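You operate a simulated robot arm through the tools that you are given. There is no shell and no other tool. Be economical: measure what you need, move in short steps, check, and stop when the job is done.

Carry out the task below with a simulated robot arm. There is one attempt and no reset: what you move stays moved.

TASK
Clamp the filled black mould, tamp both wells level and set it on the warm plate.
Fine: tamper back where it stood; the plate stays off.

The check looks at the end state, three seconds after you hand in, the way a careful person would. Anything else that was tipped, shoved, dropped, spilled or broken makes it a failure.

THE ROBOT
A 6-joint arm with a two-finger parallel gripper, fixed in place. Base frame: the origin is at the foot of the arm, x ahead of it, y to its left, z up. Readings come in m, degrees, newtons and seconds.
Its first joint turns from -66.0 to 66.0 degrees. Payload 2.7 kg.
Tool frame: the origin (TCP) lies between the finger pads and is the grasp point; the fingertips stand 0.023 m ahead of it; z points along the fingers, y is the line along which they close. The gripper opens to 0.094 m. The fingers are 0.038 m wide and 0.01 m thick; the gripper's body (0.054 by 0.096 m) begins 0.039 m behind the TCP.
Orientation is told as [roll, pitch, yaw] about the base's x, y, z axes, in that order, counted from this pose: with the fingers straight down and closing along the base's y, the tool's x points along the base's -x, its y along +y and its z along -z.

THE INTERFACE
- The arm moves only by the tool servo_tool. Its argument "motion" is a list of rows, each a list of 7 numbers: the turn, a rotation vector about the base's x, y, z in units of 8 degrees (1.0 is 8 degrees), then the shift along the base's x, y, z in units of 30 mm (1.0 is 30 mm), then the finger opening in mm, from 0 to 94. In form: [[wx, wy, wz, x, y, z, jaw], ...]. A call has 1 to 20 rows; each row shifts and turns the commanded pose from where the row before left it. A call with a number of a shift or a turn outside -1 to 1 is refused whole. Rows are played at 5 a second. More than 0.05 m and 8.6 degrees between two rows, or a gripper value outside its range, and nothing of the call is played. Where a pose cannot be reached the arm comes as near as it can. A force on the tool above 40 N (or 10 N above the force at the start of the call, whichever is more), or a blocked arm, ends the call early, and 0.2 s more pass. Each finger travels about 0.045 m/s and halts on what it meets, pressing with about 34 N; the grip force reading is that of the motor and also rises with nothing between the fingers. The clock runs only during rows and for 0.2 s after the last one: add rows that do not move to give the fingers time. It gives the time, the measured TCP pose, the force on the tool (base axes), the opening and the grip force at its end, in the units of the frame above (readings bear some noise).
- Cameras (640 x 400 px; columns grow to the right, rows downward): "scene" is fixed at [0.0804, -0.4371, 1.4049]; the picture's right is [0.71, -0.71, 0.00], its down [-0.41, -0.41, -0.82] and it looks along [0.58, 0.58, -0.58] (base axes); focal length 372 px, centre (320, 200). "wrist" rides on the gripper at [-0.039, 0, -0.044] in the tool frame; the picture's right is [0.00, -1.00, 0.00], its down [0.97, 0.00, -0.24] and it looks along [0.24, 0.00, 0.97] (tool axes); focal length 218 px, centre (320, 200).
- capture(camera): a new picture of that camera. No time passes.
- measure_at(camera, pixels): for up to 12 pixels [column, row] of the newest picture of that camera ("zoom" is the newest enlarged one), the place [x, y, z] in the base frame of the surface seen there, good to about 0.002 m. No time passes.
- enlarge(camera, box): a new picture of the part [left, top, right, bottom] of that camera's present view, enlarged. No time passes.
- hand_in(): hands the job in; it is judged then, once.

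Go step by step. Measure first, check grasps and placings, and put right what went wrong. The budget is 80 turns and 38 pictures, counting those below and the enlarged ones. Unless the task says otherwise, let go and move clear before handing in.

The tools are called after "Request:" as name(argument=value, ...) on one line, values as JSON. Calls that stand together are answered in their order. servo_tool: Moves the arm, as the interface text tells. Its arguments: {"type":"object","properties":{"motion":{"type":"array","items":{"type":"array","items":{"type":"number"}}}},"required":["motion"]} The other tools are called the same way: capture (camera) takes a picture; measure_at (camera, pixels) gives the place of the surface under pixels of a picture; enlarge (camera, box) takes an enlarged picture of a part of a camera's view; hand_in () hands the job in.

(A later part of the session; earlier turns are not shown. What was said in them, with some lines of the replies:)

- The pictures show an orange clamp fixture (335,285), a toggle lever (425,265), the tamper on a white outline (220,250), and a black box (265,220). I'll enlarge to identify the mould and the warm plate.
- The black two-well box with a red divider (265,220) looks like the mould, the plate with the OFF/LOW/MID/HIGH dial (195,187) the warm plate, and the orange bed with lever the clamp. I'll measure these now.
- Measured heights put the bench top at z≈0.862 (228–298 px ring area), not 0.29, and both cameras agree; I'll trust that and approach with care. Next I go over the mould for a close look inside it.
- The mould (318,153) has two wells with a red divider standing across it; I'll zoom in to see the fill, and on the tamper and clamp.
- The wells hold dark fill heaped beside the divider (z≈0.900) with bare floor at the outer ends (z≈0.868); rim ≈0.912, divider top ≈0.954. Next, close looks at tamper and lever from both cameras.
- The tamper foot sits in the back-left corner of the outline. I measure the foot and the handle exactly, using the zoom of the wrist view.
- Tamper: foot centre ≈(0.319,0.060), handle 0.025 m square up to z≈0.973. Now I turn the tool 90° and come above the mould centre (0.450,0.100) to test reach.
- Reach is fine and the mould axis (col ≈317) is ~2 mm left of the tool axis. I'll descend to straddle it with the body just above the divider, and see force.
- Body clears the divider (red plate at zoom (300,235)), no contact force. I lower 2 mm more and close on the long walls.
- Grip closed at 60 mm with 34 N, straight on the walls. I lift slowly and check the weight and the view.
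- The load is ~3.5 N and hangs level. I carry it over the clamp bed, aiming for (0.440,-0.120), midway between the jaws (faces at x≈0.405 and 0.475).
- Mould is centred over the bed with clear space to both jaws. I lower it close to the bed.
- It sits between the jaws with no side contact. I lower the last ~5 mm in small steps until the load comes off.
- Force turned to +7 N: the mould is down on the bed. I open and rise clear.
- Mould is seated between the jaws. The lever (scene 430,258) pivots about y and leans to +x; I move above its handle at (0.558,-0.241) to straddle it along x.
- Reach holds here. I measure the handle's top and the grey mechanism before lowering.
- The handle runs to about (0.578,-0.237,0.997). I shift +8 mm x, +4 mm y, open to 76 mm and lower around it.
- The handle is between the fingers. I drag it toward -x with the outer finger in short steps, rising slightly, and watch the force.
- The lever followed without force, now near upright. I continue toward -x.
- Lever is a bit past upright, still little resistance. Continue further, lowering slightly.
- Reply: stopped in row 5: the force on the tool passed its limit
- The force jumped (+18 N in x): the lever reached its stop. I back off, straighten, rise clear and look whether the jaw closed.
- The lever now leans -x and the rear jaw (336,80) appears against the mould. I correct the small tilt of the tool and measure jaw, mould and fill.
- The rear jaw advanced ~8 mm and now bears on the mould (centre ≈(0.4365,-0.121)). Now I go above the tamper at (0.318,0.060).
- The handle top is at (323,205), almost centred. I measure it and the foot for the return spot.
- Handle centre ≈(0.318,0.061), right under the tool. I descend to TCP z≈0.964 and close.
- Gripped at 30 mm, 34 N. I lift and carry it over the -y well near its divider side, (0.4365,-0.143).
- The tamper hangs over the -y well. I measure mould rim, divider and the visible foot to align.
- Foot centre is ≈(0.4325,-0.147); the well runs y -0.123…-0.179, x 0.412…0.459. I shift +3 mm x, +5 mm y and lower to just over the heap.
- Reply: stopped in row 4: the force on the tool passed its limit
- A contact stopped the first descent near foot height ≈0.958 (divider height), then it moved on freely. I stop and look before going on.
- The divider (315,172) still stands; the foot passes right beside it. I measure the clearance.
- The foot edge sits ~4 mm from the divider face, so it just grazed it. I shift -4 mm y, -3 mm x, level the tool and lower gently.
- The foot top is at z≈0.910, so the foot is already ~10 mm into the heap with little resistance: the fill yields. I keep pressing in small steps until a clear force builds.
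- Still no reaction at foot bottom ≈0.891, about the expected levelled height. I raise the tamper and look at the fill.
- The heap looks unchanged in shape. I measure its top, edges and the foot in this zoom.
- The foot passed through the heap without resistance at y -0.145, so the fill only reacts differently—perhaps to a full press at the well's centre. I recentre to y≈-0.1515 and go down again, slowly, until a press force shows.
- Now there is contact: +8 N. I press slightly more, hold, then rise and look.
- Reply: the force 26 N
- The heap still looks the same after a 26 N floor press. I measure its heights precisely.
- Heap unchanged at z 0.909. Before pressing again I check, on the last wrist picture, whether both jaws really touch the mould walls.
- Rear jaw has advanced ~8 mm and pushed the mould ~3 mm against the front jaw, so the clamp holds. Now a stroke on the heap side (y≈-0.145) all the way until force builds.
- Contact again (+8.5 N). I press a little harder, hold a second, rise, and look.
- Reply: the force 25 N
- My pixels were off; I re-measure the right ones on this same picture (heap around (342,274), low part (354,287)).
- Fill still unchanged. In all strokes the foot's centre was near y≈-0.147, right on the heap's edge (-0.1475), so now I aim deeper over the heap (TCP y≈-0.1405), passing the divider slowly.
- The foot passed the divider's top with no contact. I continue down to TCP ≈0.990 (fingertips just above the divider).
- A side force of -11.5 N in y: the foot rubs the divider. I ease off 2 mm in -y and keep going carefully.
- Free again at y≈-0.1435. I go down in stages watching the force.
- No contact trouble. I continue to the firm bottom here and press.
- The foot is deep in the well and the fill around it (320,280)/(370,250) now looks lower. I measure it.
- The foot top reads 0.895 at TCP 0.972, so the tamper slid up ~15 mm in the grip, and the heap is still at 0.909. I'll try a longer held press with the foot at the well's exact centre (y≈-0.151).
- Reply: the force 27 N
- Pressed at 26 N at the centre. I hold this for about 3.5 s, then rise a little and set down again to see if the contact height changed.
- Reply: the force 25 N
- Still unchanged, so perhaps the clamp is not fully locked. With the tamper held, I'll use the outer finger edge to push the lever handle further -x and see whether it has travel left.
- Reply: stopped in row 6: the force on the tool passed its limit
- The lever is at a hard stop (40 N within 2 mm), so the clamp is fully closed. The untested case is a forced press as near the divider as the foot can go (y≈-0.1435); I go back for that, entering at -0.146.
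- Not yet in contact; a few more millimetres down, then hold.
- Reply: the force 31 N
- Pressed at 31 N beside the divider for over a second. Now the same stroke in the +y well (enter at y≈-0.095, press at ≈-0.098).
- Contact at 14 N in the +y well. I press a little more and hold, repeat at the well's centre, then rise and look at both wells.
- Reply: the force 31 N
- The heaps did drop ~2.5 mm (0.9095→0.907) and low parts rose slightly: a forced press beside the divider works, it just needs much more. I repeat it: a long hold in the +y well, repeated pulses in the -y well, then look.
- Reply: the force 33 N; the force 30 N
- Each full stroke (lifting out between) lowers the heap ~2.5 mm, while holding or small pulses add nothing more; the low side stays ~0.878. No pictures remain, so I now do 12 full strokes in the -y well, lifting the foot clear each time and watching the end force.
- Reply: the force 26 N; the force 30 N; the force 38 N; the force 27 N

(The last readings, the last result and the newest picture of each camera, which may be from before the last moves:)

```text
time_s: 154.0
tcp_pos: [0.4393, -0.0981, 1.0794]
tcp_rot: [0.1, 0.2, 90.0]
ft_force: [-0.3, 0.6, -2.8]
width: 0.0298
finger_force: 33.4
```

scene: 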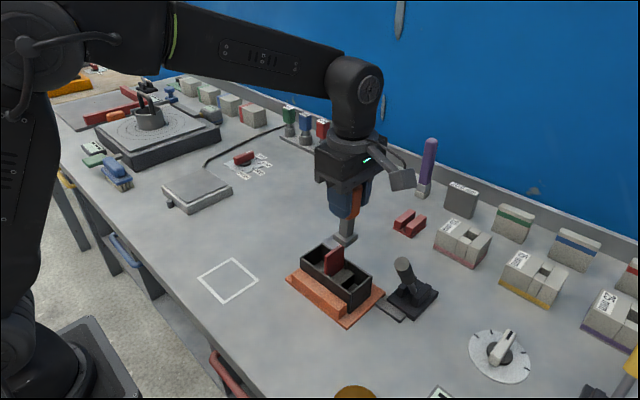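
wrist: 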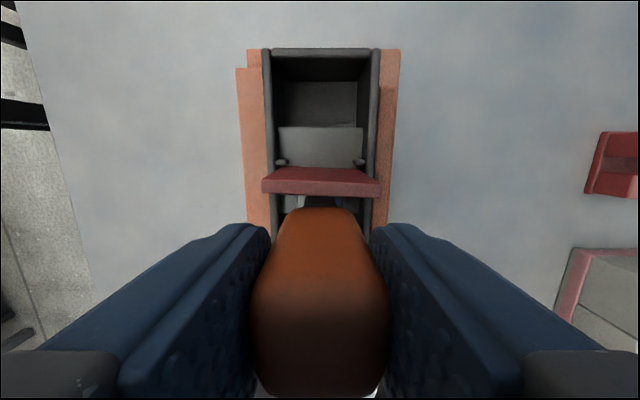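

Twelve strokes done in the -y well (mostly 19–37 N). Now the same 12 strokes in the +y well, mirrored.

Request:
servo_tool(motion=[[0, 0, 0, 0, 0, -0.9, 18], [0, 0, 0, 0, 0, -0.9, 18], [0, 0, 0, 0, 0, -0.9, 18], [0, 0, 0, 0, 0, -0.8, 18], [0, 0, 0, 0, -0.08, -0.3, 18], [0, 0, 0, 0, 0, -0.15, 18], [0, 0, 0, 0, 0, -0.05, 18], [0, 0, 0, 0, 0, 0, 18], [0, 0, 0, 0, 0, 0, 18], [0, 0, 0, 0, 0.08, 0.9, 18], [0, 0, 0, 0, 0, 0.9, 18], [0, 0, 0, 0, 0, 0.4, 18], [0, 0, 0, 0, 0, -0.9, 18], [0, 0, 0, 0, 0, -0.8, 18], [0, 0, 0, 0, -0.08, -0.3, 18], [0, 0, 0, 0, 0, -0.15, 18], [0, 0, 0, 0, 0, -0.05, 18], [0, 0, 0, 0, 0, 0, 18], [0, 0, 0, 0, 0, 0, 18]])

Request:
servo_tool(motion=[[0, 0, 0, 0, 0.08, 0.9, 18], [0, 0, 0, 0, 0, 0.9, 18], [0, 0, 0, 0, 0, 0.4, 18], [0, 0, 0, 0, 0, -0.9, 18], [0, 0, 0, 0, 0, -0.8, 18], [0, 0, 0, 0, -0.08, -0.3, 18], [0, 0, 0, 0, 0, -0.15, 18], [0, 0, 0, 0, 0, -0.05, 18], [0, 0, 0, 0, 0, 0, 18], [0, 0, 0, 0, 0, 0, 18], [0, 0, 0, 0, 0.08, 0.9, 18], [0, 0, 0, 0, 0, 0.9, 18], [0, 0, 0, 0, 0, 0.4, 18], [0, 0, 0, 0, 0, -0.9, 18], [0, 0, 0, 0, 0, -0.8, 18], [0, 0, 0, 0, -0.08, -0.3, 18], [0, 0, 0, 0, 0, -0.15, 18], [0, 0, 0, 0, 0, -0.05, 18], [0, 0, 0, 0, 0, 0, 18], [0, 0, 0, 0, 0, 0, 18]])

Request:
servo_tool(motion=[[0, 0, 0, 0, 0.08, 0.9, 18], [0, 0, 0, 0, 0, 0.9, 18], [0, 0, 0, 0, 0, 0.4, 18], [0, 0, 0, 0, 0, -0.9, 18], [0, 0, 0, 0, 0, -0.8, 18], [0, 0, 0, 0, -0.08, -0.3, 18], [0, 0, 0, 0, 0, -0.15, 18], [0, 0, 0, 0, 0, -0.05, 18], [0, 0, 0, 0, 0, 0, 18], [0, 0, 0, 0, 0, 0, 18], [0, 0, 0, 0, 0.08, 0.9, 18], [0, 0, 0, 0, 0, 0.9, 18], [0, 0, 0, 0, 0, 0.4, 18], [0, 0, 0, 0, 0, -0.9, 18], [0, 0, 0, 0, 0, -0.8, 18], [0, 0, 0, 0, -0.08, -0.3, 18], [0, 0, 0, 0, 0, -0.15, 18], [0, 0, 0, 0, 0, -0.05, 18], [0, 0, 0, 0, 0, 0, 18], [0, 0, 0, 0, 0, 0, 18]])

Request:
servo_tool(motion=[[0, 0, 0, 0, 0.08, 0.9, 18], [0, 0, 0, 0, 0, 0.9, 18], [0, 0, 0, 0, 0, 0.4, 18], [0, 0, 0, 0, 0, -0.9, 18], [0, 0, 0, 0, 0, -0.8, 18], [0, 0, 0, 0, -0.08, -0.3, 18], [0, 0, 0, 0, 0, -0.15, 18], [0, 0, 0, 0, 0, -0.05, 18], [0, 0, 0, 0, 0, 0, 18], [0, 0, 0, 0, 0, 0, 18], [0, 0, 0, 0, 0.08, 0.9, 18], [0, 0, 0, 0, 0, 0.9, 18], [0, 0, 0, 0, 0, 0.4, 18], [0, 0, 0, 0, 0, -0.9, 18], [0, 0, 0, 0, 0, -0.8, 18], [0, 0, 0, 0, -0.08, -0.3, 18], [0, 0, 0, 0, 0, -0.15, 18], [0, 0, 0, 0, 0, -0.05, 18], [0, 0, 0, 0, 0, 0, 18], [0, 0, 0, 0, 0, 0, 18]])

Request:
servo_tool(motion=[[0, 0, 0, 0, 0.08, 0.9, 18], [0, 0, 0, 0, 0, 0.9, 18], [0, 0, 0, 0, 0, 0.4, 18], [0, 0, 0, 0, 0, -0.9, 18], [0, 0, 0, 0, 0, -0.8, 18], [0, 0, 0, 0, -0.08, -0.3, 18], [0, 0, 0, 0, 0, -0.15, 18], [0, 0, 0, 0, 0, -0.05, 18], [0, 0, 0, 0, 0, 0, 18], [0, 0, 0, 0, 0, 0, 18], [0, 0, 0, 0, 0.08, 0.9, 18], [0, 0, 0, 0, 0, 0.9, 18], [0, 0, 0, 0, 0, 0.4, 18], [0, 0, 0, 0, 0, -0.9, 18], [0, 0, 0, 0, 0, -0.8, 18], [0, 0, 0, 0, -0.08, -0.3, 18], [0, 0, 0, 0, 0, -0.15, 18], [0, 0, 0, 0, 0, -0.05, 18], [0, 0, 0, 0, 0, 0, 18], [0, 0, 0, 0, 0, 0, 18]])

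Request:
servo_tool(motion=[[0, 0, 0, 0, 0.08, 0.9, 18], [0, 0, 0, 0, 0, 0.9, 18], [0, 0, 0, 0, 0, 0.4, 18], [0, 0, 0, 0, 0, -0.9, 18], [0, 0, 0, 0, 0, -0.8, 18], [0, 0, 0, 0, -0.08, -0.3, 18], [0, 0, 0, 0, 0, -0.15, 18], [0, 0, 0, 0, 0, -0.05, 18], [0, 0, 0, 0, 0, 0, 18], [0, 0, 0, 0, 0, 0, 18], [0, 0, 0, 0, 0.08, 0.9, 18], [0, 0, 0, 0, 0, 0.9, 18], [0, 0, 0, 0, 0, 0.4, 18], [0, 0, 0, 0, 0, -0.9, 18], [0, 0, 0, 0, 0, -0.8, 18], [0, 0, 0, 0, -0.08, -0.3, 18], [0, 0, 0, 0, 0, -0.15, 18], [0, 0, 0, 0, 0, -0.05, 18], [0, 0, 0, 0, 0, 0, 18], [0, 0, 0, 0, 0, 0, 18]])

Request:
servo_tool(motion=[[0, 0, 0, 0, 0.08, 0.4, 18], [0, 0, 0, 0, 0, 0.9, 18], [0, 0, 0, 0, 0, 0.9, 18], [0, 0, 0, 0, 0, 0.9, 18], [0, 0, 0, 0, 0, 0.9, 18], [0, 0, 0, 0, 0, 0, 18], [0, 0, 0, 0, 0, 0, 18]])

```text
time_s: 158.0
tcp_pos: [0.4375, -0.0969, 0.9595]
tcp_rot: [0.1, 0.1, 90.0]
ft_force: [1.1, 0.1, -1.1]
width: 0.03
finger_force: 33.6
```

```text
time_s: 162.2
tcp_pos: [0.4372, -0.0985, 0.9622]
tcp_rot: [0.0, 0.2, 90.1]
ft_force: [-1.9, 0.6, 8.2]
width: 0.0295
finger_force: 34.0
```

```text
time_s: 166.4
tcp_pos: [0.4376, -0.098, 0.9617]
tcp_rot: [0.0, 0.2, 90.1]
ft_force: [-0.7, 0.8, 20.8]
width: 0.0298
finger_force: 34.2
```

```text
time_s: 170.6
tcp_pos: [0.438, -0.0972, 0.9615]
tcp_rot: [0.1, 0.2, 89.9]
ft_force: [0.0, 0.6, -2.0]
width: 0.0299
finger_force: 34.8
```

```text
time_s: 174.8
tcp_pos: [0.438, -0.0972, 0.9604]
tcp_rot: [0.1, 0.2, 90.0]
ft_force: [-0.5, 0.9, 0.4]
width: 0.0298
finger_force: 34.1
```

```text
time_s: 179.0
tcp_pos: [0.439, -0.0963, 0.9609]
tcp_rot: [0.1, 0.2, 90.0]
ft_force: [0.5, -0.3, -3.4]
width: 0.03
finger_force: 34.2
```

```text
time_s: 180.6
tcp_pos: [0.4382, -0.0964, 1.0822]
tcp_rot: [0.1, 0.2, 90.1]
ft_force: [-0.6, 0.5, -2.9]
width: 0.0301
finger_force: 34.3
```

The +y strokes had weak contact (the tamper crept up slightly). I repeat 10 strokes there 1.5 mm deeper, then carry the tamper back over its spot.

Request:
servo_tool(motion=[[0, 0, 0, 0, 0, -0.9, 18], [0, 0, 0, 0, 0, -0.9, 18], [0, 0, 0, 0, 0, -0.9, 18], [0, 0, 0, 0, 0, -0.8, 18], [0, 0, 0, 0, -0.08, -0.3, 18], [0, 0, 0, 0, 0, -0.18, 18], [0, 0, 0, 0, 0, -0.07, 18], [0, 0, 0, 0, 0, 0, 18], [0, 0, 0, 0, 0, 0, 18], [0, 0, 0, 0, 0.08, 0.9, 18], [0, 0, 0, 0, 0, 0.9, 18], [0, 0, 0, 0, 0, 0.4, 18], [0, 0, 0, 0, 0, -0.9, 18], [0, 0, 0, 0, 0, -0.8, 18], [0, 0, 0, 0, -0.08, -0.3, 18], [0, 0, 0, 0, 0, -0.15, 18], [0, 0, 0, 0, 0, -0.05, 18], [0, 0, 0, 0, 0, 0, 18], [0, 0, 0, 0, 0, 0, 18]])

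Request:
servo_tool(motion=[[0, 0, 0, 0, 0.08, 0.9, 18], [0, 0, 0, 0, 0, 0.9, 18], [0, 0, 0, 0, 0, 0.4, 18], [0, 0, 0, 0, 0, -0.9, 18], [0, 0, 0, 0, 0, -0.8, 18], [0, 0, 0, 0, -0.08, -0.3, 18], [0, 0, 0, 0, 0, -0.15, 18], [0, 0, 0, 0, 0, -0.06, 18], [0, 0, 0, 0, 0, 0, 18], [0, 0, 0, 0, 0, 0, 18], [0, 0, 0, 0, 0.08, 0.9, 18], [0, 0, 0, 0, 0, 0.9, 18], [0, 0, 0, 0, 0, 0.4, 18], [0, 0, 0, 0, 0, -0.9, 18], [0, 0, 0, 0, 0, -0.8, 18], [0, 0, 0, 0, -0.08, -0.3, 18], [0, 0, 0, 0, 0, -0.15, 18], [0, 0, 0, 0, 0, -0.05, 18], [0, 0, 0, 0, 0, 0, 18], [0, 0, 0, 0, 0, 0, 18]])

Request:
servo_tool(motion=[[0, 0, 0, 0, 0.08, 0.9, 18], [0, 0, 0, 0, 0, 0.9, 18], [0, 0, 0, 0, 0, 0.4, 18], [0, 0, 0, 0, 0, -0.9, 18], [0, 0, 0, 0, 0, -0.8, 18], [0, 0, 0, 0, -0.08, -0.3, 18], [0, 0, 0, 0, 0, -0.15, 18], [0, 0, 0, 0, 0, -0.06, 18], [0, 0, 0, 0, 0, 0, 18], [0, 0, 0, 0, 0, 0, 18], [0, 0, 0, 0, 0.08, 0.9, 18], [0, 0, 0, 0, 0, 0.9, 18], [0, 0, 0, 0, 0, 0.4, 18], [0, 0, 0, 0, 0, -0.9, 18], [0, 0, 0, 0, 0, -0.8, 18], [0, 0, 0, 0, -0.08, -0.3, 18], [0, 0, 0, 0, 0, -0.15, 18], [0, 0, 0, 0, 0, -0.05, 18], [0, 0, 0, 0, 0, 0, 18], [0, 0, 0, 0, 0, 0, 18]])

Request:
servo_tool(motion=[[0, 0, 0, 0, 0.08, 0.9, 18], [0, 0, 0, 0, 0, 0.9, 18], [0, 0, 0, 0, 0, 0.4, 18], [0, 0, 0, 0, 0, -0.9, 18], [0, 0, 0, 0, 0, -0.8, 18], [0, 0, 0, 0, -0.08, -0.3, 18], [0, 0, 0, 0, 0, -0.15, 18], [0, 0, 0, 0, 0, -0.06, 18], [0, 0, 0, 0, 0, 0, 18], [0, 0, 0, 0, 0, 0, 18], [0, 0, 0, 0, 0.08, 0.9, 18], [0, 0, 0, 0, 0, 0.9, 18], [0, 0, 0, 0, 0, 0.4, 18], [0, 0, 0, 0, 0, -0.9, 18], [0, 0, 0, 0, 0, -0.8, 18], [0, 0, 0, 0, -0.08, -0.3, 18], [0, 0, 0, 0, 0, -0.15, 18], [0, 0, 0, 0, 0, -0.05, 18], [0, 0, 0, 0, 0, 0, 18], [0, 0, 0, 0, 0, 0, 18]])

Request:
servo_tool(motion=[[0, 0, 0, 0, 0.08, 0.9, 18], [0, 0, 0, 0, 0, 0.9, 18], [0, 0, 0, 0, 0, 0.4, 18], [0, 0, 0, 0, 0, -0.9, 18], [0, 0, 0, 0, 0, -0.8, 18], [0, 0, 0, 0, -0.08, -0.3, 18], [0, 0, 0, 0, 0, -0.15, 18], [0, 0, 0, 0, 0, -0.06, 18], [0, 0, 0, 0, 0, 0, 18], [0, 0, 0, 0, 0, 0, 18], [0, 0, 0, 0, 0.08, 0.9, 18], [0, 0, 0, 0, 0, 0.9, 18], [0, 0, 0, 0, 0, 0.4, 18], [0, 0, 0, 0, 0, -0.9, 18], [0, 0, 0, 0, 0, -0.8, 18], [0, 0, 0, 0, -0.08, -0.3, 18], [0, 0, 0, 0, 0, -0.15, 18], [0, 0, 0, 0, 0, -0.05, 18], [0, 0, 0, 0, 0, 0, 18], [0, 0, 0, 0, 0, 0, 18]])

Request:
servo_tool(motion=[[0, 0, 0, 0, 0.08, 0.4, 18], [0, 0, 0, 0, 0, 0.9, 18], [0, 0, 0, 0, 0, 0.9, 18], [0, 0, 0, 0, 0, 0.9, 18], [0, 0, 0, 0, 0, 0.9, 18], [0, 0, 0, -0.57, 0.744, 0, 18], [0, 0, 0, -0.57, 0.744, 0, 18], [0, 0, 0, -0.57, 0.744, 0, 18], [0, 0, 0, -0.57, 0.744, 0, 18], [0, 0, 0, -0.57, 0.744, 0, 18], [0, 0, 0, -0.57, 0.744, 0, 18], [0, 0, 0, -0.57, 0.744, 0, 18], [0, 0, 0, 0, 0, 0, 18], [0, 0, 0, 0, 0, 0, 18]])

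```text
time_s: 184.6
tcp_pos: [0.4368, -0.0959, 0.9601]
tcp_rot: [-0.1, 0.2, 90.1]
ft_force: [-4.4, 3.8, 23.2]
width: 0.0297
finger_force: 33.8
```

```text
time_s: 188.8
tcp_pos: [0.4401, -0.0987, 0.9602]
tcp_rot: [-0.2, 0.3, 90.2]
ft_force: [4.5, -1.7, 24.8]
width: 0.03
finger_force: 33.6
```

```text
time_s: 193.0
tcp_pos: [0.4386, -0.0988, 0.9575]
tcp_rot: [-0.2, 0.3, 90.0]
ft_force: [0.7, 0.6, 25.2]
width: 0.0301
finger_force: 33.9
```

```text
time_s: 197.2
tcp_pos: [0.4385, -0.0973, 0.9575]
tcp_rot: [0.2, 0.1, 90.0]
ft_force: [-0.3, -1.8, -0.1]
width: 0.0298
finger_force: 34.2
```

```text
time_s: 201.4
tcp_pos: [0.4372, -0.098, 0.9572]
tcp_rot: [0.1, 0.2, 90.1]
ft_force: [-2.6, 0.2, 9.7]
width: 0.0297
finger_force: 34.2
```

```text
time_s: 204.4
tcp_pos: [0.3172, 0.0612, 1.0761]
tcp_rot: [0.1, 0.2, 90.0]
ft_force: [0.7, 0.0, -2.1]
width: 0.0296
finger_force: 34.3
```

Tamper is over its spot (0.317,0.061). I lower it to contact with the bench (expected TCP ≈0.942).

Request:
servo_tool(motion=[[0, 0, 0, 0.015, -0.015, -0.8, 18], [0, 0, 0, 0, 0, -0.8, 18], [0, 0, 0, 0, 0, -0.8, 18], [0, 0, 0, 0, 0, -0.8, 18], [0, 0, 0, 0, 0, -0.7, 18], [0, 0, 0, 0, 0, -0.4, 18], [0, 0, 0, 0, 0, 0, 18]])

Request:
servo_tool(motion=[[0, 0, 0, 0, 0, -0.04, 18], [0, 0, 0, 0, 0, -0.03, 18], [0, 0, 0, 0, 0, -0.03, 18], [0, 0, 0, 0, 0, 0, 18]])

```text
time_s: 206.0
tcp_pos: [0.319, 0.0607, 0.9464]
tcp_rot: [0.1, 0.2, 90.0]
ft_force: [-0.5, 0.3, -3.0]
width: 0.0297
finger_force: 33.7
```

```text
time_s: 207.0
tcp_pos: [0.3177, 0.0602, 0.9432]
tcp_rot: [0.2, 0.3, 90.0]
ft_force: [0.4, -0.7, -2.5]
width: 0.0299
finger_force: 33.9
```

About 1 mm to go. I set it down, release, rise straight, and go over to the lever handle (0.466,-0.238).

Request:
servo_tool(motion=[[0, 0, 0, 0, 0, -0.03, 18], [0, 0, 0, 0, 0, -0.02, 18], [0, 0, 0, 0, 0, 0, 18]])

Request:
servo_tool(motion=[[0, 0, 0, 0, 0, 0, 34], [0, 0, 0, 0, 0, 0, 44], [0, 0, 0, 0, 0, 0, 60], [0, 0, 0, 0, 0, 0, 60], [0, 0, 0, 0, 0, 0.5, 60], [0, 0, 0, 0, 0, 0.9, 60], [0, 0, 0, 0, 0, 0.9, 60], [0, 0, 0, 0, 0, 0.9, 60], [0, 0, 0, 0, 0, 0.9, 60], [0, 0, 0, 0, 0, 0.2, 60], [0, 0, 0, 0, 0, 0, 60]])

Request:
servo_tool(motion=[[0, 0, 0, 0.448, -0.904, 0, 76], [0, 0, 0, 0.448, -0.904, 0, 76], [0, 0, 0, 0.448, -0.904, 0, 76], [0, 0, 0, 0.448, -0.904, 0, 76], [0, 0, 0, 0.448, -0.904, 0, 76], [0, 0, 0, 0.448, -0.904, 0, 76], [0, 0, 0, 0.448, -0.904, 0, 76], [0, 0, 0, 0.448, -0.904, 0, 76], [0, 0, 0, 0.448, -0.904, 0, 76], [0, 0, 0, 0.448, -0.904, 0, 76], [0, 0, 0, 0.448, -0.904, 0, 76], [0, 0, 0, 0, 0, 0, 76], [0, 0, 0, 0, 0, 0, 76]])

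```text
time_s: 207.8
tcp_pos: [0.3177, 0.0601, 0.9429]
tcp_rot: [0.1, 0.2, 90.0]
ft_force: [0.0, -0.5, -2.2]
width: 0.0296
finger_force: 33.8
```

```text
time_s: 210.2
tcp_pos: [0.3175, 0.06, 1.0724]
tcp_rot: [0.1, 0.2, 90.1]
ft_force: [-0.4, -0.2, 1.0]
width: 0.0599
finger_force: 0.0
```

```text
time_s: 213.0
tcp_pos: [0.4663, -0.2377, 1.0751]
tcp_rot: [0.1, 0.3, 90.0]
ft_force: [0.2, 1.0, 0.2]
width: 0.0763
finger_force: 0.1
```

Tamper released. I straddle the lever handle and push it back to +x to open the clamp.

Request:
servo_tool(motion=[[0, 0, 0, 0, 0, -0.7, 76], [0, 0, 0, 0, 0, -0.8, 76], [0, 0, 0, 0, 0, -0.8, 76], [0, 0, 0, 0, 0, -0.5, 76], [0, 0, 0, 0, 0, 0, 76]])

Request:
servo_tool(motion=[[0, 0, 0, 0.3, 0, 0.05, 76], [0, 0, 0, 0.3, 0, 0.1, 76], [0, 0, 0, 0.3, 0, 0.1, 76], [0, 0, 0, 0.35, 0, 0.1, 76], [0, 0, 0, 0.35, 0, 0.05, 76], [0, 0, 0, 0.35, 0, 0, 76], [0, 0, 0, 0.35, 0, 0, 76], [0, 0, 0, 0.35, 0, -0.05, 76], [0, 0, 0, 0.35, 0, -0.05, 76], [0, 0, 0, 0.3, 0, -0.1, 76], [0, 0, 0, 0.25, 0, -0.1, 76], [0, 0, 0, 0.2, 0, 0, 76], [0, 0, 0, 0.15, 0, 0, 76], [0, 0, 0, 0.15, 0, 0, 76], [0, 0, 0, 0, 0, 0, 76]])

```text
time_s: 214.2
tcp_pos: [0.4658, -0.2381, 0.9892]
tcp_rot: [0.1, 0.2, 90.0]
ft_force: [-0.4, 0.4, -1.4]
width: 0.0759
finger_force: 0.1
```

```text
time_s: 217.4
tcp_pos: [0.5871, -0.2372, 0.9917]
tcp_rot: [0.2, 0.2, 90.1]
ft_force: [-0.7, 0.1, 0.3]
width: 0.0759
finger_force: 0.1
5 turns are left
```

The lever followed back to the open side freely. I nudge 4 mm more, retreat up, move over the mould (0.437,-0.121), descend and grip it.

Request:
servo_tool(motion=[[0, 0, 0, 0.12, 0, 0, 76], [0, 0, 0, 0, 0, 0, 76], [0, 0, 0, -0.35, 0, 0, 76], [0, 0, 0, 0, 0, 0.8, 76], [0, 0, 0, 0, 0, 0.9, 76], [0, 0, 0, 0, 0, 0.9, 76], [0, 0, 0, 0, 0, 0.3, 76], [0, 0, 0, -0.8, 0.647, 0, 94], [0, 0, 0, -0.8, 0.647, 0, 94], [0, 0, 0, -0.8, 0.647, 0, 94], [0, 0, 0, -0.8, 0.647, 0, 94], [0, 0, 0, -0.8, 0.647, 0, 94], [0, 0, 0, -0.78, 0.64, 0, 94], [0, 0, 0, 0, 0, 0, 94], [0, 0, 0, 0, 0, 0, 94]])

Request:
servo_tool(motion=[[0, 0, 0, 0, 0, -0.9, 94], [0, 0, 0, 0, 0, -0.9, 94], [0, 0, 0, 0, 0, -0.9, 94], [0, 0, 0, 0, 0, -0.9, 94], [0, 0, 0, 0, 0, -0.7, 94], [0, 0, 0, 0, 0, -0.45, 94], [0, 0, 0, 0, 0, -0.15, 94], [0, 0, 0, 0, 0, 0, 94], [0, 0, 0, 0, 0, 0, 94]])

Request:
servo_tool(motion=[[0, 0, 0, 0, 0, 0, 75], [0, 0, 0, 0, 0, 0, 65], [0, 0, 0, 0, 0, 0, 50], [0, 0, 0, 0, 0, 0, 50], [0, 0, 0, 0, 0, 0, 50], [0, 0, 0, 0, 0, 0, 50]])

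```text
time_s: 220.6
tcp_pos: [0.4267, -0.1172, 1.067]
tcp_rot: [0.0, 0.2, 90.0]
ft_force: [-0.2, -0.7, 0.0]
width: 0.0941
finger_force: 0.0
out of reach, approached as far as the arm can: row 3, 4, 5, 6, 8
```

```text
time_s: 222.6
tcp_pos: [0.4267, -0.1184, 0.9211]
tcp_rot: [-0.1, 0.2, 90.0]
ft_force: [-0.9, 0.6, 15.5]
width: 0.0943
finger_force: 0.0
```

```text
time_s: 224.1
tcp_pos: [0.4364, -0.1177, 0.925]
tcp_rot: [-2.1, 0.5, 90.1]
ft_force: [19.9, 1.4, 1.6]
width: 0.0603
finger_force: 10.9
stopped in row 6: the force on the tool passed its limit (the readings are from after the stop); the commanded pose is now the measured one
4 turns are left
```

The earlier step shortened by reach, so the tool ended low and off by 1 cm; it is now around the mould at 60 mm but tilted ~2°. I loosen, level, raise 6 mm, re-grip, lift and carry to over the plate (0.419,0.336).

Request:
servo_tool(motion=[[0, 0, 0, 0, 0, 0, 68], [0.06, 0.26, 0, 0, 0, 0, 70], [0, 0, 0, 0.02, -0.07, 0.2, 70], [0, 0, 0, 0, 0, 0, 70], [0, 0, 0, 0, 0, 0, 62], [0, 0, 0, 0, 0, 0, 50], [0, 0, 0, 0, 0, 0, 50], [0, 0, 0, 0, 0, 0, 50], [0, 0, 0, 0, 0, 0, 50]])

Request:
servo_tool(motion=[[0, 0, 0, 0, 0, 0.2, 50], [0, 0, 0, 0, 0, 0.3, 50], [0, 0, 0, 0, 0, 0.5, 50], [0, 0, 0, 0, 0, 0.7, 50], [0, 0, 0, 0, 0, 0.8, 50], [0, 0, 0, 0, 0, 0.6, 50], [0, 0, 0, 0, 0, 0.2, 50], [0, 0, 0, 0, 0, 0, 50], [0, 0, 0, 0, 0, 0, 50]])

Request:
servo_tool(motion=[[0, 0, 0, -0.03, 0.4, 0, 50], [0, 0, 0, -0.03, 0.7, 0, 50], [0, 0, 0, -0.03, 0.85, 0, 50], [0, 0, 0, -0.03, 0.85, 0, 50], [0, 0, 0, -0.03, 0.85, 0, 50], [0, 0, 0, -0.03, 0.85, 0, 50], [0, 0, 0, -0.03, 0.85, 0, 50], [0, 0, 0, -0.03, 0.85, 0, 50], [0, 0, 0, -0.03, 0.85, 0, 50], [0, 0, 0, -0.03, 0.85, 0, 50], [0, 0, 0, -0.03, 0.85, 0, 50], [0, 0, 0, -0.03, 0.85, 0, 50], [0, 0, 0, -0.03, 0.85, 0, 50], [0, 0, 0, -0.03, 0.85, 0, 50], [0, 0, 0, -0.03, 0.85, 0, 50], [0, 0, 0, -0.03, 0.85, 0, 50], [0, 0, 0, -0.03, 0.85, 0, 50], [0, 0, 0, -0.03, 0.85, 0, 50], [0, 0, 0, -0.03, 0.4, 0, 50], [0, 0, 0, 0, 0, 0, 50]])

Request:
servo_tool(motion=[[0, 0, 0, 0, 0, 0, 50], [0, 0, 0, 0, 0, 0, 50]])

```text
time_s: 226.1
tcp_pos: [0.4371, -0.1206, 0.9313]
tcp_rot: [0.1, 0.1, 90.0]
ft_force: [25.5, 5.1, 8.0]
width: 0.0602
finger_force: 34.2
```

```text
time_s: 228.1
tcp_pos: [0.4327, -0.1215, 1.0279]
tcp_rot: [1.0, -0.1, 90.1]
ft_force: [-0.4, -0.6, -4.6]
width: 0.0599
finger_force: 34.4
```

```text
time_s: 232.3
tcp_pos: [0.4149, 0.3327, 1.0265]
tcp_rot: [0.8, -0.1, 90.1]
ft_force: [-0.4, -0.4, -2.6]
width: 0.06
finger_force: 33.8
```

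```text
time_s: 232.9
tcp_pos: [0.4168, 0.332, 1.0281]
tcp_rot: [0.8, -0.1, 90.0]
ft_force: [-0.4, 0.1, -3.5]
width: 0.0599
finger_force: 33.8
3 turns are left
```

The mould is held level at 60 mm, 3.5 N, over the plate. I correct ~1° of tilt and lower until it touches (TCP ≈0.955).

Request:
servo_tool(motion=[[0, -0.1, 0, 0.08, 0.12, -0.3, 50], [0, 0, 0, 0, 0, -0.6, 50], [0, 0, 0, 0, 0, -0.6, 50], [0, 0, 0, 0, 0, -0.5, 50], [0, 0, 0, 0, 0, -0.3, 50], [0, 0, 0, 0, 0, 0, 50]])

Request:
servo_tool(motion=[[0, 0, 0, 0, 0, -0.03, 50], [0, 0, 0, 0, 0, -0.03, 50], [0, 0, 0, 0, 0, -0.03, 50], [0, 0, 0, 0, 0, 0, 50]])

Request:
servo_tool(motion=[[0, 0, 0, 0, 0, -0.03, 50], [0, 0, 0, 0, 0, 0, 50]])

```text
time_s: 234.3
tcp_pos: [0.4182, 0.335, 0.9591]
tcp_rot: [-0.1, -0.1, 90.1]
ft_force: [-0.2, -0.2, 0.1]
width: 0.0604
finger_force: 34.1
```

```text
time_s: 235.3
tcp_pos: [0.4196, 0.3354, 0.9573]
tcp_rot: [-0.1, -0.2, 90.1]
ft_force: [4.1, -0.2, 7.6]
width: 0.0597
finger_force: 33.8
```

```text
time_s: 235.9
tcp_pos: [0.4186, 0.336, 0.956]
tcp_rot: [-0.1, -0.3, 90.1]
ft_force: [1.5, 1.3, 8.2]
width: 0.0594
finger_force: 33.9
2 turns are left
```

The mould rests on the plate (+8 N, TCP 0.956, level). I open and rise clear.

Request:
servo_tool(motion=[[0, 0, 0, 0, 0, 0.03, 64], [0, 0, 0, 0, 0, 0, 75], [0, 0, 0, 0, 0, 0, 90], [0, 0, 0, 0, 0, 0, 90], [0, 0, 0, 0, 0, 0.4, 90], [0, 0, 0, 0, 0, 0.8, 90], [0, 0, 0, 0, 0, 0.8, 90], [0, 0, 0, 0, 0, 0.8, 90], [0, 0, 0, 0, 0, 0.8, 90], [0, 0, 0, 0, 0, 0.8, 90], [0, 0, 0, 0, 0, 0, 90]])

```text
time_s: 238.3
tcp_pos: [0.4161, 0.3356, 1.0876]
tcp_rot: [0.0, 0.0, 90.1]
ft_force: [0.1, 0.5, 0.9]
width: 0.0901
finger_force: 0.0
1 turns are left
```

The gripper is open and clear at z 1.09, with no load on the tool. The mould went down on the plate, the tamper is back on its spot, and I did not touch the plate's dial. I could not confirm that the fill is level: at my last picture the heaps were still about 26 mm above the low side. I then tamped another 12 strokes in the -y well and 22 in the +y well without seeing the result, and some of those made weak contact.

Request:
hand_in()

```text
The job is handed in.
```

I handed the job in, but I couldn't confirm that either well is level. In my last picture, taken before the final 34 tamping strokes, the fill by the divider was still about 26 mm too high in both wells.

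- **Mould:** it was clamped for tamping, then unclamped and set down on the warm plate. I judged the placing from force and position readings, with no picture of it.
- **Tamping:** I did 12 more strokes in the -y well and 22 in the +y well after that picture. Several of them, mostly in the +y well, made little or no contact.
- **Tamper:** it is back where it stood, also placed from position readings only.
- **Plate:** I never touched its dial.
- **Contacts along the way:** the tamper foot knocked the red divider once. When I went back to pick up the mould, the gripper pressed on it at about 15 N. The divider was still standing in later pictures, but I have none from after that second contact.
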